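You operate a simulated robot arm through the tools that you are given. There is no shell and no other tool. Be economical: measure what you need, move in short steps, check, and stop when the job is done.

Carry out the task below with a simulated robot arm. There is one attempt and no reset: what you move stays moved.

TASK
Take the tall block and leave it on top of the gold oblong box on the top of the oil bench.

The check looks at the end state, three seconds after you hand in, the way a careful person would. Anything else that was tipped, shoved, dropped, spilled or broken makes it a failure.

THE ROBOT
A 6-joint arm with a two-finger parallel gripper, fixed in place. Base frame: the origin is at the foot of the arm, x ahead of it, y to its left, z up; the work surface is at about z = 0. Lengths are in mm, angles in rad, forces in N, time in s.
With the tool pointing down near the work surface it reaches from about 140 to 580 mm from the base axis. Its first joint turns from -1.152 to 1.152 rad. Payload 2.1 kg.
The tool frame sits at the grasp point between the pads (the TCP): z along the fingers, y along the line on which they close. The tips reach 30 mm beyond it. Largest opening 94 mm; finger width 28, thickness 10; the body of the gripper, 50 by 96 mm, starts 55 mm behind the TCP.
Orientation is told as [roll, pitch, yaw] about the base's x, y, z axes, in that order, counted from this pose: with the fingers straight down and closing along the base's y, the tool's x points along the base's -x, its y along +y and its z along -z.

THE INTERFACE
- The arm moves only by the tool arm_command. Its argument "steps" is a list of rows, each an object of numbers (a shift or turn left out is 0, a gripper value left out holds the last): "gripper": the opening, from 0 (shut) to 1 (fully open); "x", "y", "z": the shift along the base's x, y, z in mm; "rx", "ry", "rz": the turn, a rotation vector about the base's x, y, z in rad. In form: [{"gripper": .., "x": .., "y": .., "z": .., "rx": .., "ry": .., "rz": ..}, ...]. A call has 1 to 20 rows; each row shifts and turns the commanded pose from where the row before left it. Rows are played at 5 a second. More than 50 mm and 0.15 rad between two rows, or a gripper value outside its range, and nothing of the call is played. A pose out of reach is approached as far as the arm can. The call stops where the force on the tool passes 40 N (or 10 N more than at its start, if that is more) or the arm is blocked; 0.2 s more then pass. The fingers move at their own pace (about 72 mm/s each) and stop on an object; they squeeze with about 37 N. The grip force told is the motor's: it shows also when the fingers shut on nothing. Time passes only in rows, and 0.2 s behind the last, so rows that do not move let the fingers close. It gives the time, the measured TCP pose, the force on the tool (base axes), the opening and the grip force at its end, in the units of the frame above (readings bear some noise), and new pictures: "views" is both (left out), scene, wrist or none.
- Cameras (640 x 400 px; columns grow to the right, rows downward): "scene" is fixed at [39, -360.2, 502.4]; the picture's right is [0.91, -0.42, 0.00], its down [-0.17, -0.37, -0.91] and it looks along [0.39, 0.83, -0.41] (base axes); focal length 321 px, centre (320, 200). "wrist" rides on the gripper at [76, 14, -103] in the tool frame; the picture's right is [-0.18, 0.98, 0.00], its down [-0.75, -0.14, -0.64] and it looks along [-0.63, -0.12, 0.77] (tool axes); focal length 243 px, centre (320, 200). There is no depth. A picture from a camera that has moved, and an enlarged one, comes with that camera's place and axes in the base frame and with its lens.
- inspect(camera, box): a new picture of the part [left, top, right, bottom] of that camera's present view, enlarged. No time passes.
- job_done(): hands the job in; it is judged then, once.

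Go step by step. Nothing tells you positions but the pictures and the camera data: compare them with the known pose of the tool, close in by small moves and look again before you grip or let go. The budget is 90 turns and 170 pictures, counting those below and the enlarged ones. Unless the task says otherwise, let go and move clear before handing in, and close with one line.

The tools are called after "Emit:" by a JSON object that holds its "api" and its "payload". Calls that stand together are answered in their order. arm_command: Moves the arm, as the interface text tells. Its arguments: {"type":"object","properties":{"steps":{"type":"array"},"views":{"type":"string","enum":["both","scene","wrist","none"]}},"required":["steps"]} The other tools are called the same way: inspect (camera, box) takes an enlarged picture of a part of a camera's view; job_done () hands the job in.

At the start:

```text
clock: 0.0
position: [179.6, 227.7, 269.1]
tool_rot: [0.001, -0.001, 0.001]
contact_force: [0.3, -0.2, -0.8]
grip_width: 94.0
grasp_force: 0.0
```

scene: 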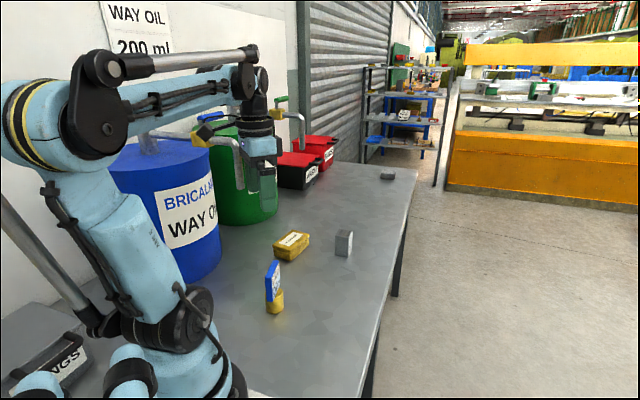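
wrist: 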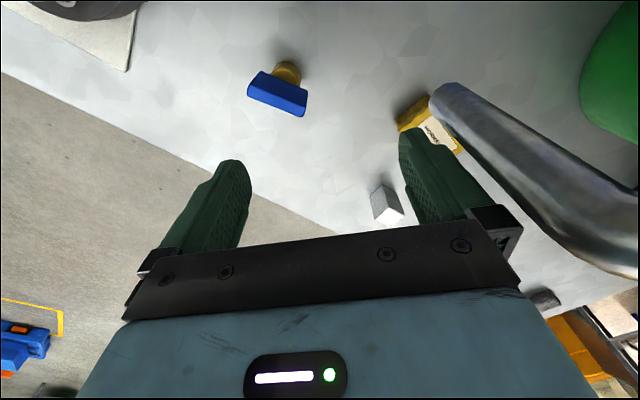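

I see a gold oblong box, a grey block to its right, and a blue item on a gold round piece nearer the camera. I'll enlarge the view to identify and measure them.

Emit:
{"api": "inspect", "payload": {"camera": "scene", "box": [240, 210, 400, 330]}}

Emit:
{"api": "inspect", "payload": {"camera": "wrist", "box": [220, 40, 540, 240]}}

```text
3.33 times, centred on (320, 270) of scene
camera zoom: at [39.0, -360.2, 502.4], right [0.91, -0.42, 0.0], down [-0.17, -0.37, -0.91], along [0.39, 0.83, -0.41], focal length 1069 px, centre (320, -33)
```

zoom: 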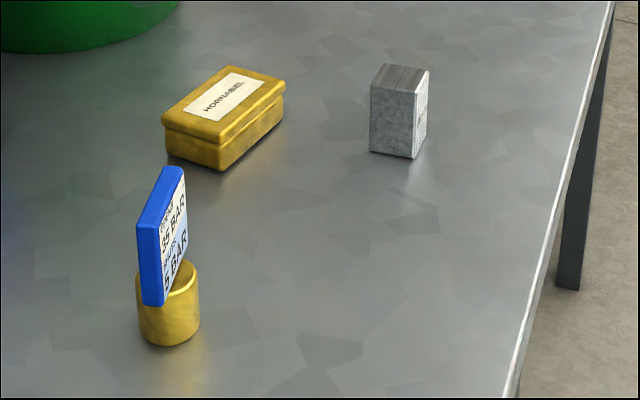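

```text
2.00 times, centred on (380, 140) of wrist
camera zoom: at [104.3, 241.4, 371.8], right [0.18, 0.98, 0.0], down [0.75, -0.14, 0.64], along [0.63, -0.12, -0.77], focal length 485 px, centre (200, 320)
```

zoom: 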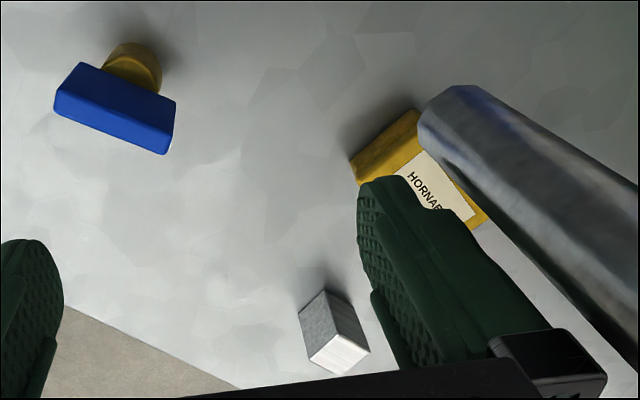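

The tall block is the grey one, about 36 mm square and 60 mm tall, near (425, 303) and turned roughly 45°. The gold box is near (299, 377), about 33 mm high. There is a spout tip near (157, 300, 241), so I'll move out in +x first and turn as I go.

Emit:
{"api": "arm_command", "payload": {"steps": [{"x": 35, "gripper": 1}, {"x": 35}, {"x": 30, "y": 5, "rz": 0.1}, {"x": 25, "y": 10, "z": -10, "rz": 0.1}, {"x": 25, "y": 10, "z": -15, "rz": 0.1}, {"x": 25, "y": 10, "z": -15, "rz": 0.1}, {"x": 25, "y": 10, "z": -15, "rz": 0.1}, {"x": 15, "y": 10, "z": -15, "rz": 0.1}, {"x": 15, "y": 10, "z": -15, "rz": 0.1}, {"x": 15, "y": 10, "z": -15}, {}]}}

```text
clock: 2.4
position: [427.4, 303.8, 168.2]
tool_rot: [0.001, 0.001, 0.7]
contact_force: [0.0, 0.1, -0.7]
grip_width: 94.1
grasp_force: 0.2
camera wrist: at [358.6, 263.3, 272.1], right [-0.49, 0.87, 0.0], down [0.67, 0.38, 0.64], along [0.56, 0.32, -0.77], focal length 243 px, centre (320, 200)
```

scene: 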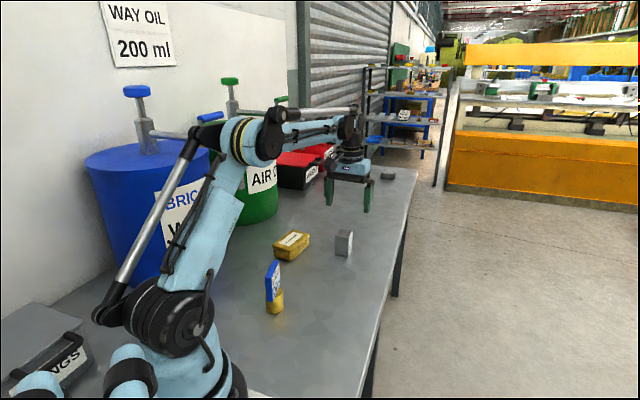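
wrist: 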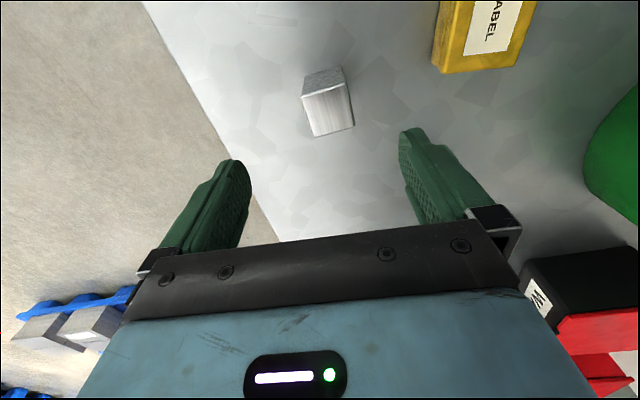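

Emit:
{"api": "inspect", "payload": {"camera": "wrist", "box": [280, 50, 376, 146]}}

Emit:
{"api": "inspect", "payload": {"camera": "scene", "box": [260, 220, 364, 285]}}

```text
4.17 times, centred on (328, 98) of wrist
camera zoom: at [358.6, 263.3, 272.1], right [-0.49, 0.87, 0.0], down [0.67, 0.38, 0.64], along [0.56, 0.32, -0.77], focal length 1011 px, centre (287, 625)
```

zoom: 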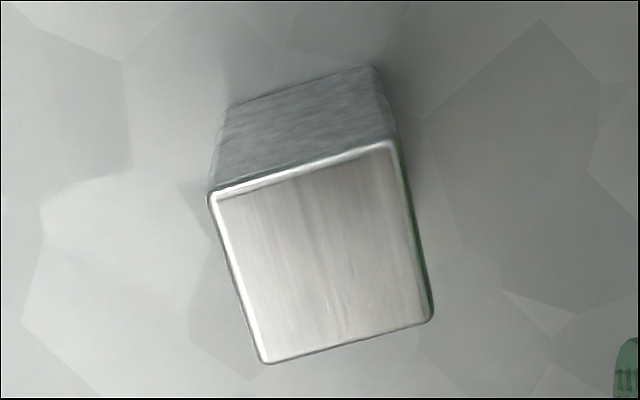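

```text
6.15 times, centred on (312, 252) of scene
camera zoom: at [39.0, -360.2, 502.4], right [0.91, -0.42, 0.0], down [-0.17, -0.37, -0.91], along [0.39, 0.83, -0.41], focal length 1974 px, centre (369, -123)
```

zoom: 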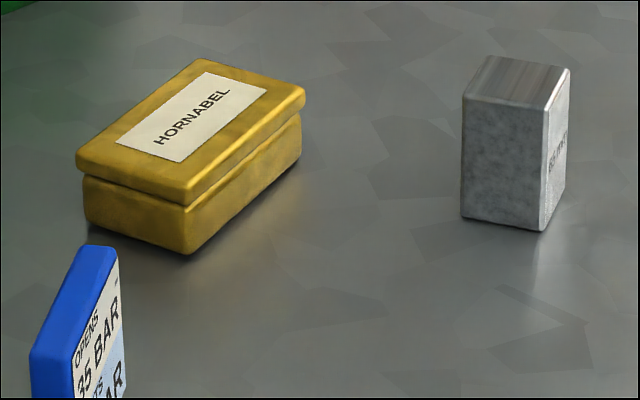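

The wrist view puts the block's centre near (421, 307), turned 0.785 rad. I'll line up with it and descend part way.

Emit:
{"api": "arm_command", "payload": {"steps": [{"x": -6, "y": 3.5, "rz": 0.085}, {"z": -25}, {"z": -25}, {}]}}

```text
clock: 3.4
position: [420.3, 306.2, 118.8]
tool_rot: [0.0, -0.002, 0.786]
contact_force: [0.4, -0.3, -0.4]
grip_width: 93.9
grasp_force: 0.0
camera wrist: at [356.0, 261.7, 221.8], right [-0.56, 0.83, 0.0], down [0.63, 0.43, 0.64], along [0.53, 0.36, -0.77], focal length 243 px, centre (320, 200)
```

scene: 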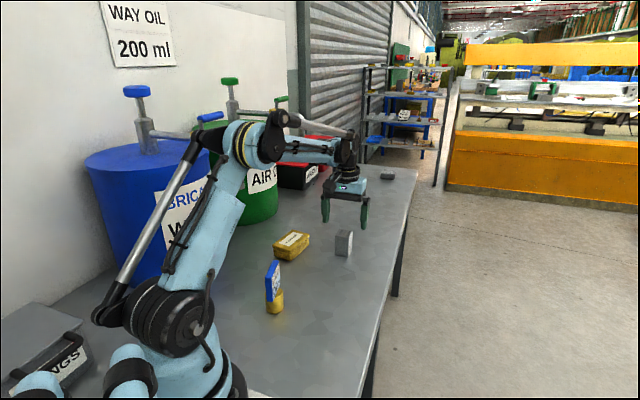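
wrist: 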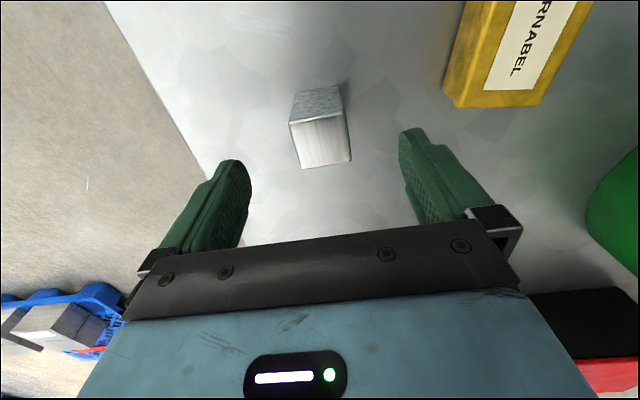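

The block is centred under the tool, so I'll descend to grasp height.

Emit:
{"api": "arm_command", "payload": {"steps": [{"z": -25}, {"z": -25}, {"z": -26}, {}]}}

```text
clock: 4.4
position: [419.3, 305.1, 43.1]
tool_rot: [0.0, -0.002, 0.784]
contact_force: [0.2, 0.2, -0.7]
grip_width: 93.8
grasp_force: 0.1
camera wrist: at [355.0, 261.2, 146.5], right [-0.56, 0.83, 0.0], down [0.63, 0.43, 0.64], along [0.53, 0.36, -0.77], focal length 243 px, centre (320, 200)
```

scene: 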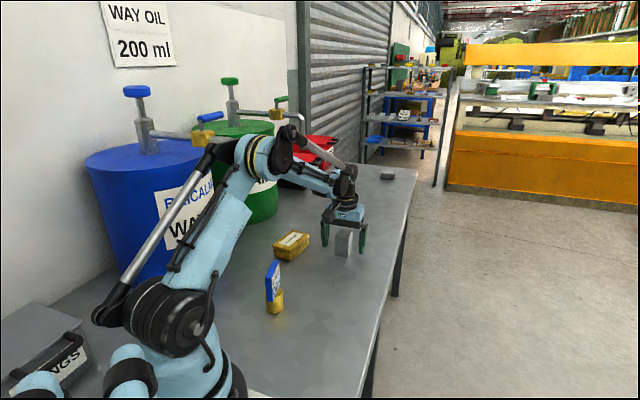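
wrist: 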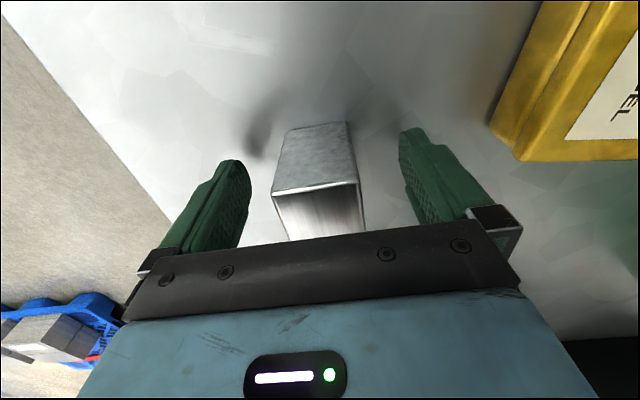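

The fingers straddle the block with clearance on both sides. I'll close them now.

Emit:
{"api": "arm_command", "payload": {"steps": [{"gripper": 0.3}, {"gripper": 0.2}, {"gripper": 0.2}, {"gripper": 0.2}, {"gripper": 0.2}], "views": "wrist"}}

```text
clock: 5.6
position: [418.5, 305.3, 44.0]
tool_rot: [0.0, 0.0, 0.786]
contact_force: [0.4, 2.5, 0.1]
grip_width: 44.2
grasp_force: 36.7
camera wrist: at [355.0, 261.3, 146.7], right [-0.56, 0.83, 0.0], down [0.63, 0.43, 0.64], along [0.53, 0.36, -0.77], focal length 243 px, centre (320, 200)
```

wrist: 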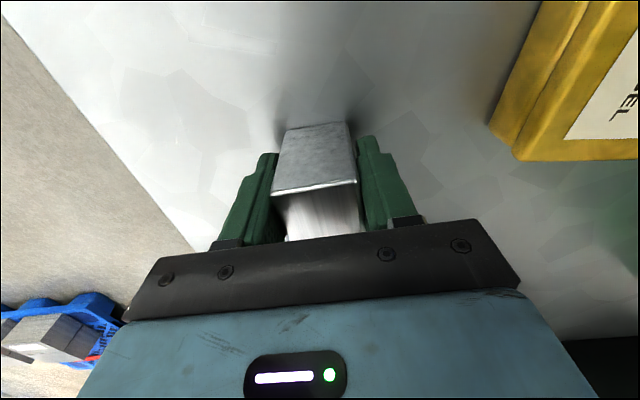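

The grip holds at 36.7 N and the block is aligned with the fingers. I'll lift straight up, well above the box.

Emit:
{"api": "arm_command", "payload": {"steps": [{"z": 10}, {"z": 20}, {"z": 25}, {"z": 25}, {}]}}

Emit:
{"api": "inspect", "payload": {"camera": "wrist", "box": [160, 60, 640, 300]}}

```text
clock: 6.8
position: [419.0, 305.1, 121.5]
tool_rot: [0.0, -0.001, 0.785]
contact_force: [-0.2, 0.3, -8.2]
grip_width: 44.2
grasp_force: 37.2
camera wrist: at [354.8, 261.3, 225.4], right [-0.56, 0.83, 0.0], down [0.63, 0.43, 0.64], along [0.53, 0.36, -0.77], focal length 243 px, centre (320, 200)
```

scene: 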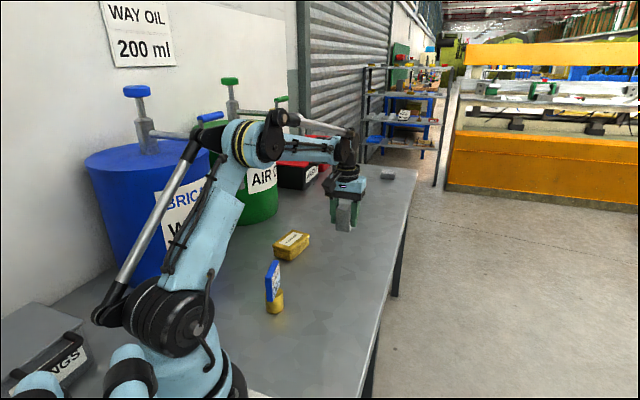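
wrist: 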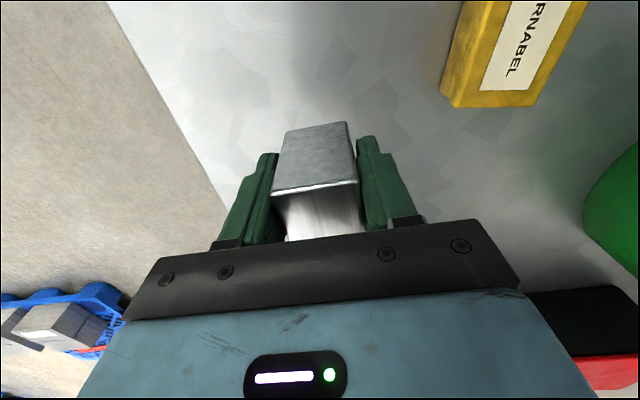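

```text
1.33 times, centred on (400, 180) of wrist
camera zoom: at [354.8, 261.3, 225.4], right [-0.56, 0.83, 0.0], down [0.63, 0.43, 0.64], along [0.53, 0.36, -0.77], focal length 324 px, centre (213, 227)
```

zoom: 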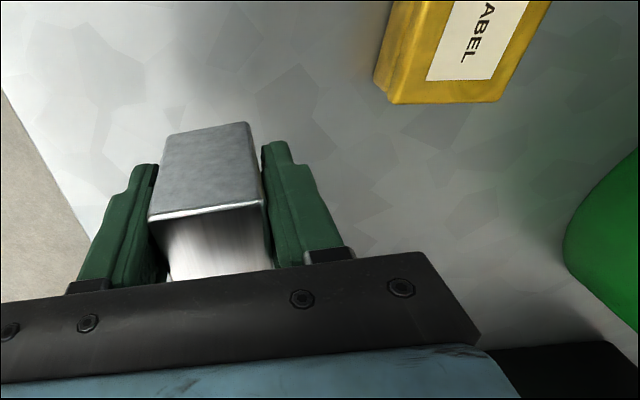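

The block is held securely and weighs about 0.75 kg. I'll retreat to a spot where the wrist camera sees the whole gold box.

Emit:
{"api": "arm_command", "payload": {"steps": [{"x": -15, "z": 15}, {"x": -25, "z": 15}, {"x": -25, "z": 15}, {"x": -24, "y": -5, "z": 15}, {}]}}

Emit:
{"api": "inspect", "payload": {"camera": "wrist", "box": [330, 50, 490, 150]}}

```text
clock: 8.0
position: [333.4, 302.7, 182.6]
tool_rot: [0.0, 0.0, 0.787]
contact_force: [-0.5, 0.1, -6.7]
grip_width: 44.4
grasp_force: 37.3
camera wrist: at [268.2, 257.7, 286.1], right [-0.56, 0.83, 0.0], down [0.63, 0.43, 0.64], along [0.53, 0.36, -0.77], focal length 243 px, centre (320, 200)
```

scene: 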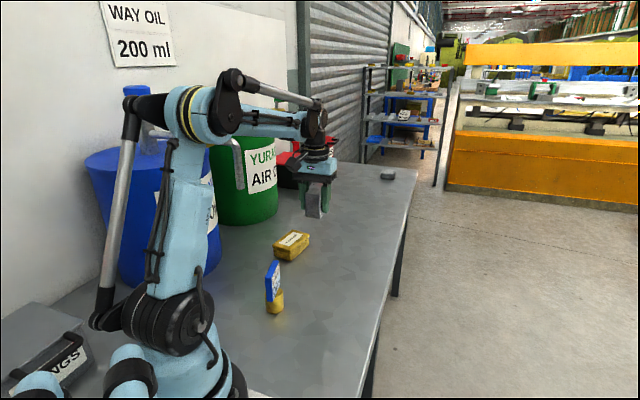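
wrist: 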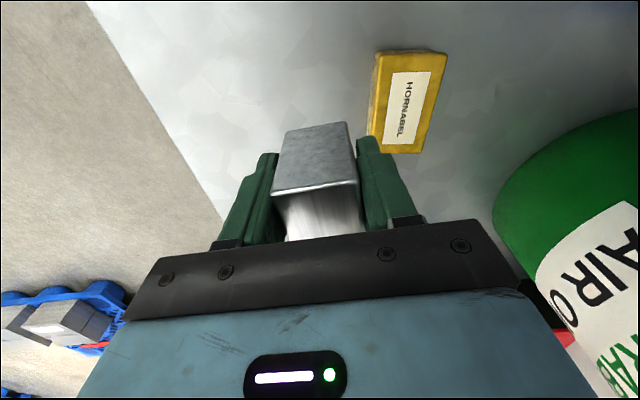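

```text
4.00 times, centred on (410, 100) of wrist
camera zoom: at [268.2, 257.7, 286.1], right [-0.56, 0.83, 0.0], down [0.63, 0.43, 0.64], along [0.53, 0.36, -0.77], focal length 970 px, centre (-40, 600)
```

zoom: 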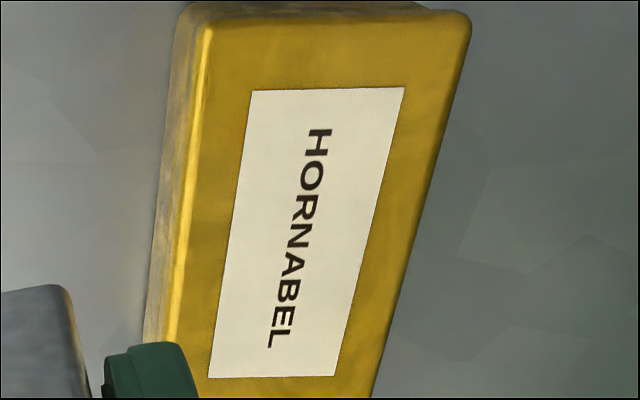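

The box lid's centre is at about (295, 381), turned 0.62 rad. I'll move the block above it and match that angle, staying high because of the spout at the side.

Emit:
{"api": "arm_command", "payload": {"steps": [{"x": -5, "y": 15}, {"x": -9, "y": 16, "rz": -0.055}, {"x": -9, "y": 16, "rz": -0.055}, {"x": -9, "y": 16, "rz": -0.055}, {"x": -7, "y": 14}, {}]}}

Emit:
{"api": "inspect", "payload": {"camera": "scene", "box": [180, 80, 380, 280]}}

```text
clock: 9.4
position: [290.8, 376.9, 183.2]
tool_rot: [0.0, 0.002, 0.62]
contact_force: [0.5, -0.3, -6.4]
grip_width: 44.4
grasp_force: 37.5
camera wrist: at [221.6, 344.1, 285.8], right [-0.42, 0.91, 0.0], down [0.7, 0.32, 0.64], along [0.58, 0.27, -0.77], focal length 243 px, centre (320, 200)
```

scene: 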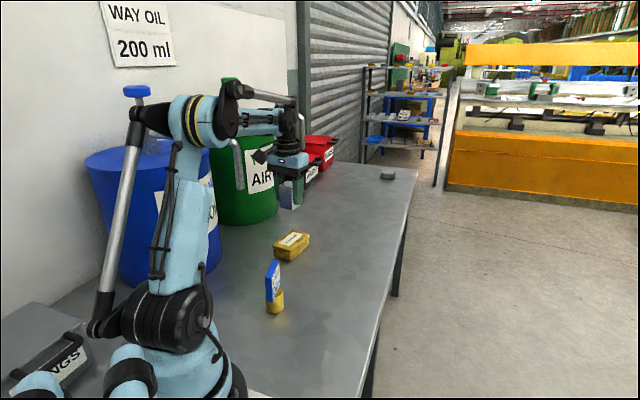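
wrist: 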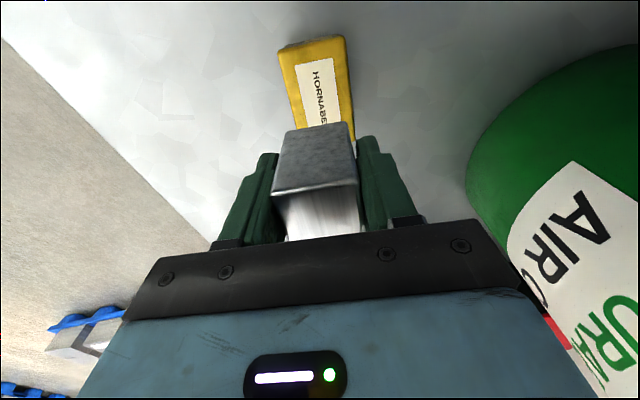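

```text
2.00 times, centred on (280, 180) of scene
camera zoom: at [39.1, -360.2, 502.4], right [0.91, -0.42, 0.0], down [-0.17, -0.37, -0.91], along [0.39, 0.83, -0.41], focal length 642 px, centre (400, 240)
```

zoom: 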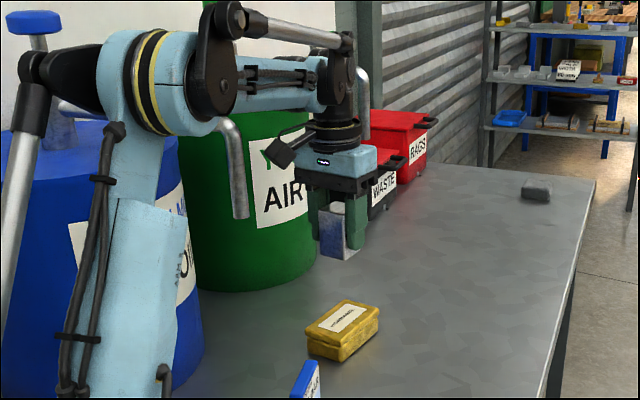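

The spout stays clear to the side. I'll correct by 3 mm and descend with the block to just above the box.

Emit:
{"api": "arm_command", "payload": {"steps": [{"x": 3, "y": 3, "z": -20}, {"z": -20}, {"z": -20}, {"z": -15}, {}]}}

Emit:
{"api": "inspect", "payload": {"camera": "scene", "box": [180, 100, 380, 300]}}

```text
clock: 10.6
position: [295.0, 379.8, 106.9]
tool_rot: [0.001, 0.001, 0.62]
contact_force: [-0.1, 0.5, -7.7]
grip_width: 44.0
grasp_force: 37.1
camera wrist: at [224.5, 347.5, 210.2], right [-0.42, 0.91, 0.0], down [0.7, 0.32, 0.64], along [0.58, 0.27, -0.77], focal length 243 px, centre (320, 200)
```

scene: 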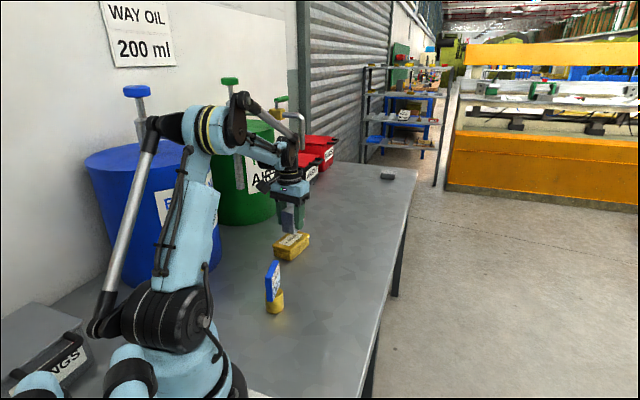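
wrist: 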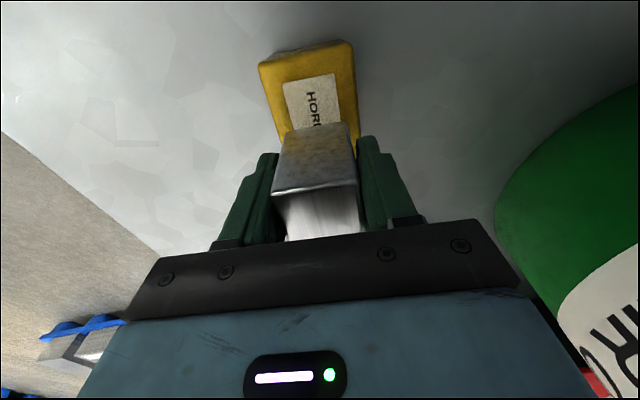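

```text
2.00 times, centred on (280, 200) of scene
camera zoom: at [39.1, -360.2, 502.4], right [0.91, -0.42, 0.0], down [-0.17, -0.37, -0.91], along [0.39, 0.83, -0.41], focal length 642 px, centre (400, 200)
```

zoom: 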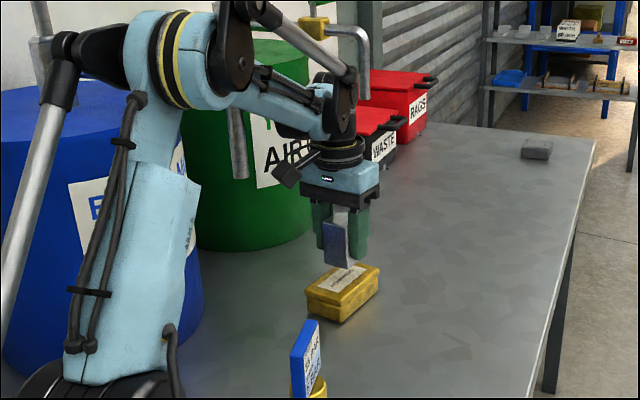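

The block is centred over the lid with about 29 mm to go. I'll come down most of that, then slow down.

Emit:
{"api": "arm_command", "payload": {"steps": [{"z": -10}, {"z": -8}, {}]}}

Emit:
{"api": "inspect", "payload": {"camera": "scene", "box": [245, 180, 341, 276]}}

Emit:
{"api": "inspect", "payload": {"camera": "wrist", "box": [210, 40, 430, 240]}}

```text
clock: 11.4
position: [294.4, 381.0, 90.8]
tool_rot: [-0.001, 0.001, 0.62]
contact_force: [-0.5, -0.1, -8.0]
grip_width: 44.1
grasp_force: 37.9
camera wrist: at [223.9, 348.4, 193.0], right [-0.42, 0.91, 0.0], down [0.7, 0.32, 0.64], along [0.58, 0.27, -0.77], focal length 243 px, centre (320, 200)
```

scene: 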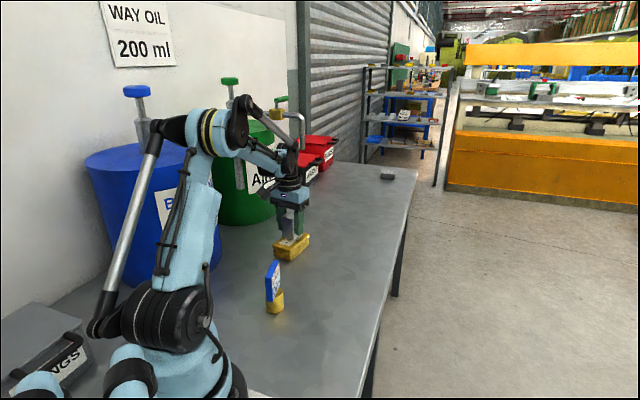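
wrist: 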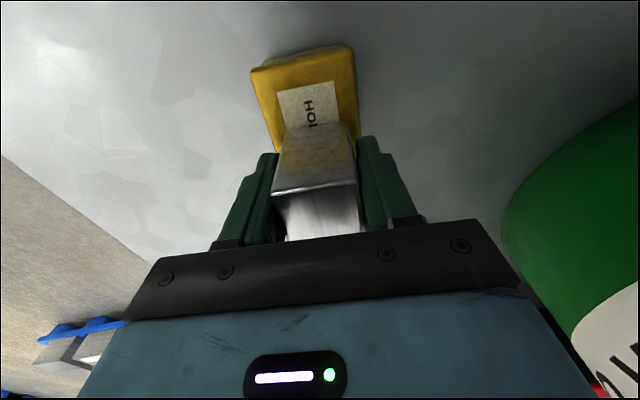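

```text
4.17 times, centred on (293, 228) of scene
camera zoom: at [39.1, -360.2, 502.4], right [0.91, -0.42, 0.0], down [-0.17, -0.37, -0.91], along [0.39, 0.83, -0.41], focal length 1337 px, centre (432, 83)
```

zoom: 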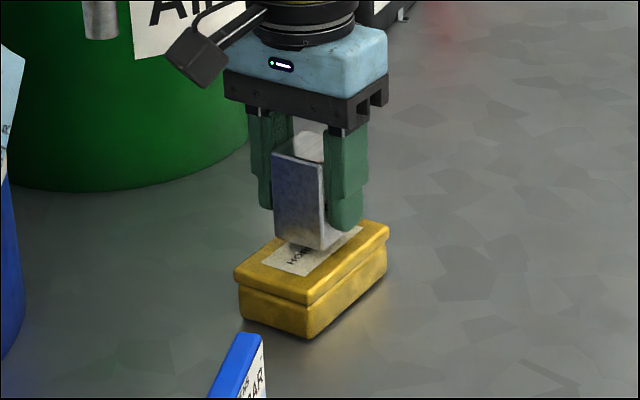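

```text
2.00 times, centred on (320, 140) of wrist
camera zoom: at [223.9, 348.4, 193.0], right [-0.42, 0.91, 0.0], down [0.7, 0.32, 0.64], along [0.58, 0.27, -0.77], focal length 485 px, centre (320, 320)
```

zoom: 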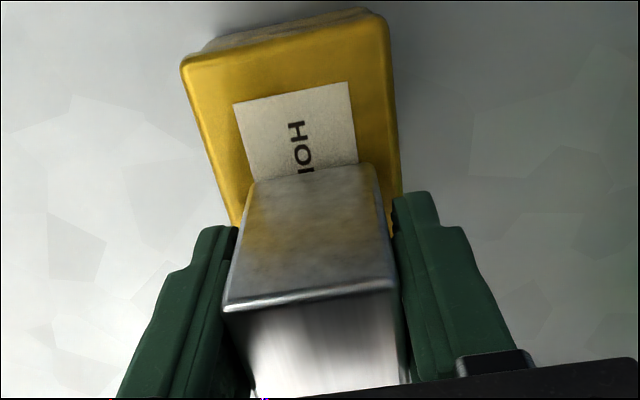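

The block bottom is about 12 mm above the lid and about 2 mm right of its centreline. I'll correct that and lower it in fine steps.

Emit:
{"api": "arm_command", "payload": {"steps": [{"x": 0.8, "y": -1.8, "z": -3}, {"z": -3}, {"z": -2}, {"z": -1}, {}], "views": "none"}}

Emit:
{"api": "inspect", "payload": {"camera": "scene", "box": [265, 205, 325, 265]}}

```text
clock: 12.6
position: [296.0, 379.1, 82.1]
tool_rot: [0.002, 0.0, 0.619]
contact_force: [-0.6, -5.7, 34.1]
grip_width: 44.3
grasp_force: 36.6
```

```text
6.67 times, centred on (295, 235) of scene
camera zoom: at [38.9, -360.4, 502.3], right [0.91, -0.42, 0.0], down [-0.17, -0.37, -0.91], along [0.39, 0.83, -0.41], focal length 2139 px, centre (487, -33)
```

zoom: 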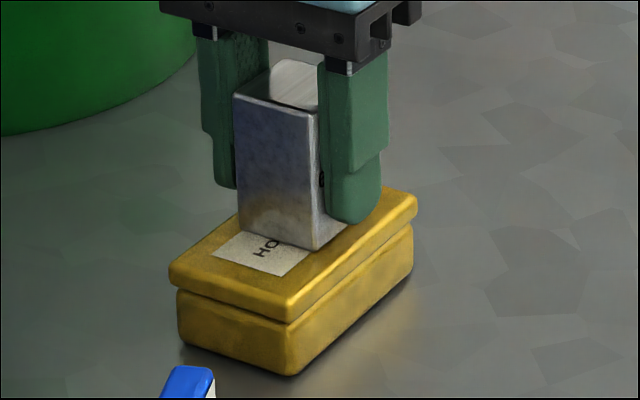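

The block has touched the lid, with about 34 N upward on the tool. I'll ease up slightly to relieve the pressing force before letting go.

Emit:
{"api": "arm_command", "payload": {"steps": [{"z": 1}, {}], "views": "none"}}

```text
clock: 13.2
position: [294.8, 379.6, 81.3]
tool_rot: [0.001, -0.001, 0.62]
contact_force: [1.8, -2.4, 17.8]
grip_width: 44.5
grasp_force: 36.9
```

Emit:
{"api": "arm_command", "payload": {"steps": [{"z": 1}, {}], "views": "wrist"}}

Emit:
{"api": "inspect", "payload": {"camera": "scene", "box": [265, 205, 325, 265]}}

```text
clock: 13.8
position: [293.7, 378.8, 81.4]
tool_rot: [0.0, 0.0, 0.618]
contact_force: [2.6, 0.4, -1.3]
grip_width: 44.4
grasp_force: 36.9
camera wrist: at [224.2, 346.7, 184.6], right [-0.42, 0.91, 0.0], down [0.7, 0.32, 0.64], along [0.58, 0.27, -0.77], focal length 243 px, centre (320, 200)
```

wrist: 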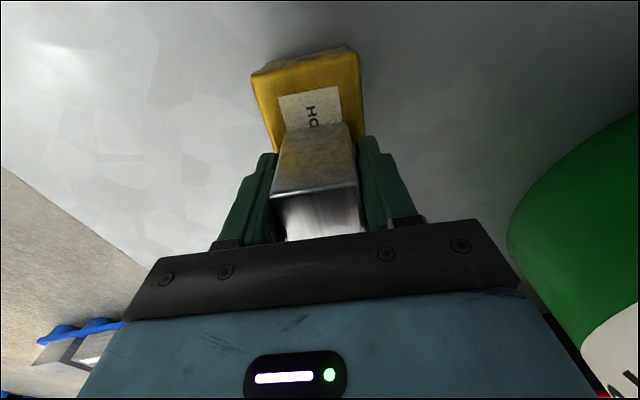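

```text
6.67 times, centred on (295, 235) of scene
camera zoom: at [39.0, -360.2, 502.4], right [0.91, -0.42, 0.0], down [-0.17, -0.37, -0.91], along [0.39, 0.83, -0.41], focal length 2139 px, centre (487, -33)
```

zoom: 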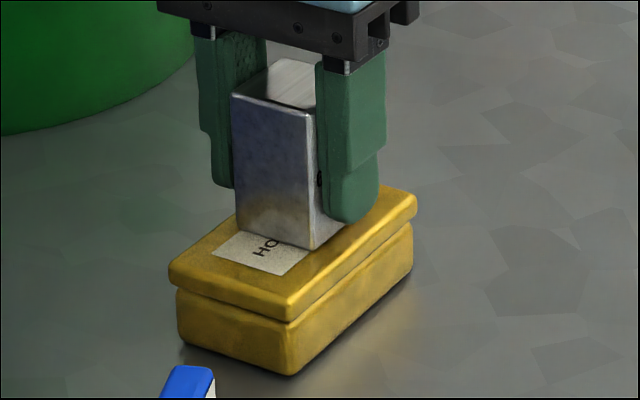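

The block is resting on the lid, well inside its edges, and carries its own weight. I'll release it.

Emit:
{"api": "arm_command", "payload": {"steps": [{"gripper": 0.52}, {"gripper": 0.6}, {"gripper": 0.75}, {"gripper": 0.85}, {}]}}

Emit:
{"api": "inspect", "payload": {"camera": "scene", "box": [265, 205, 325, 265]}}

```text
clock: 15.0
position: [294.0, 380.0, 82.0]
tool_rot: [-0.001, 0.0, 0.62]
contact_force: [0.4, -0.3, -0.6]
grip_width: 79.6
grasp_force: 0.0
camera wrist: at [224.4, 346.6, 185.1], right [-0.42, 0.91, 0.0], down [0.7, 0.32, 0.64], along [0.58, 0.27, -0.77], focal length 243 px, centre (320, 200)
```

scene: 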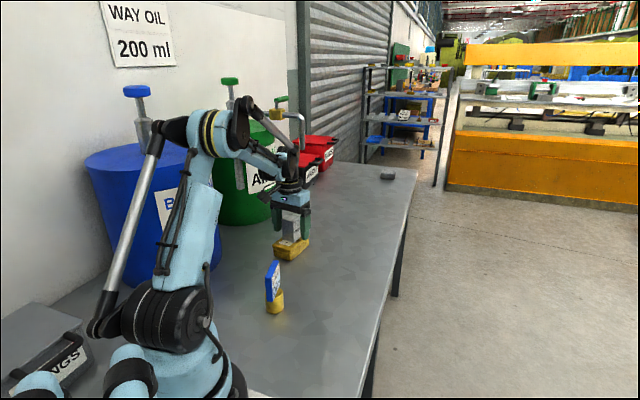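
wrist: 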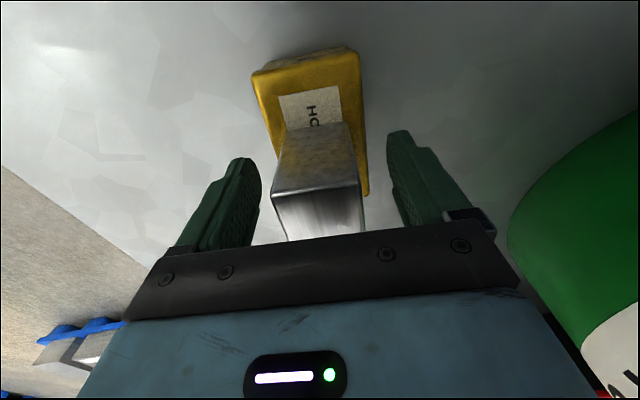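

```text
6.67 times, centred on (295, 235) of scene
camera zoom: at [39.0, -360.2, 502.4], right [0.91, -0.42, 0.0], down [-0.17, -0.37, -0.91], along [0.39, 0.83, -0.41], focal length 2139 px, centre (487, -33)
```

zoom: 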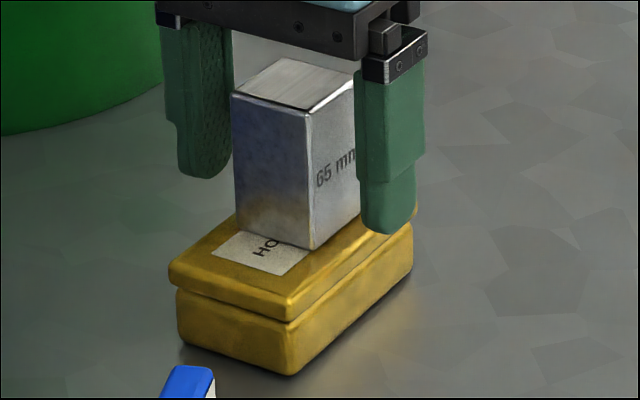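

The block stands free on the box. I'll raise the gripper straight up until the tips clear the top of the block.

Emit:
{"api": "arm_command", "payload": {"steps": [{"z": 10}, {"z": 20}, {"z": 25}, {"z": 25}, {"z": 20}, {}]}}

Emit:
{"api": "inspect", "payload": {"camera": "scene", "box": [240, 190, 340, 320]}}

```text
clock: 16.4
position: [295.4, 378.8, 184.7]
tool_rot: [0.0, 0.001, 0.62]
contact_force: [-0.3, 0.2, 0.5]
grip_width: 80.0
grasp_force: 0.1
camera wrist: at [224.5, 346.2, 287.2], right [-0.42, 0.91, 0.0], down [0.7, 0.32, 0.64], along [0.58, 0.27, -0.77], focal length 243 px, centre (320, 200)
```

scene: 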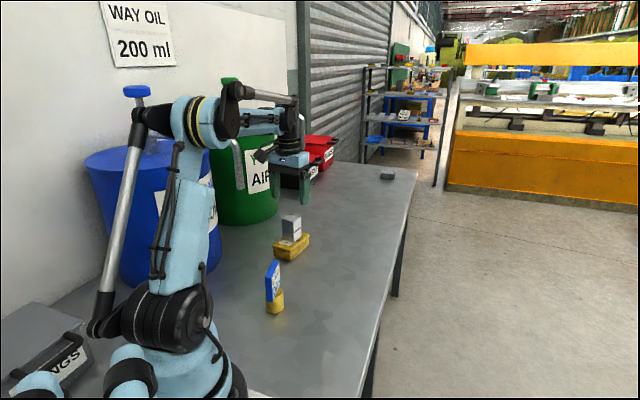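
wrist: 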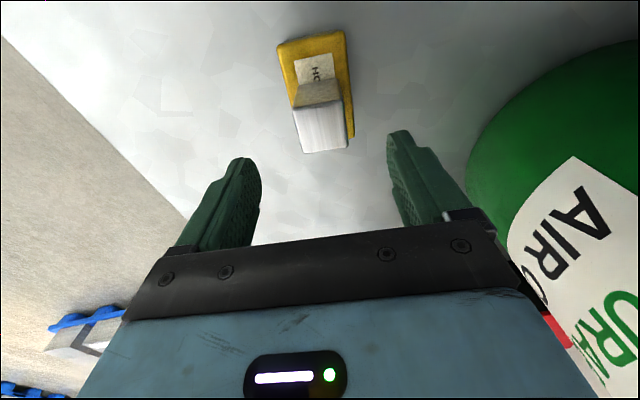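

```text
3.08 times, centred on (290, 255) of scene
camera zoom: at [39.0, -360.2, 502.4], right [0.91, -0.42, 0.0], down [-0.17, -0.37, -0.91], along [0.39, 0.83, -0.41], focal length 987 px, centre (412, 31)
```

zoom: 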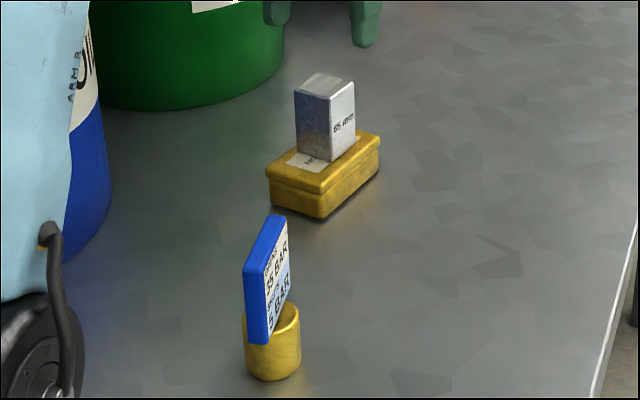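

The block stands upright on the gold box, the gripper is clear, and nothing else appears to have moved. I'm handing in.

Emit:
{"api": "job_done", "payload": {}}

```text
The job is handed in.
```

The tall grey block is standing on top of the gold oblong box, released, with the gripper clear and the other items left where they were.
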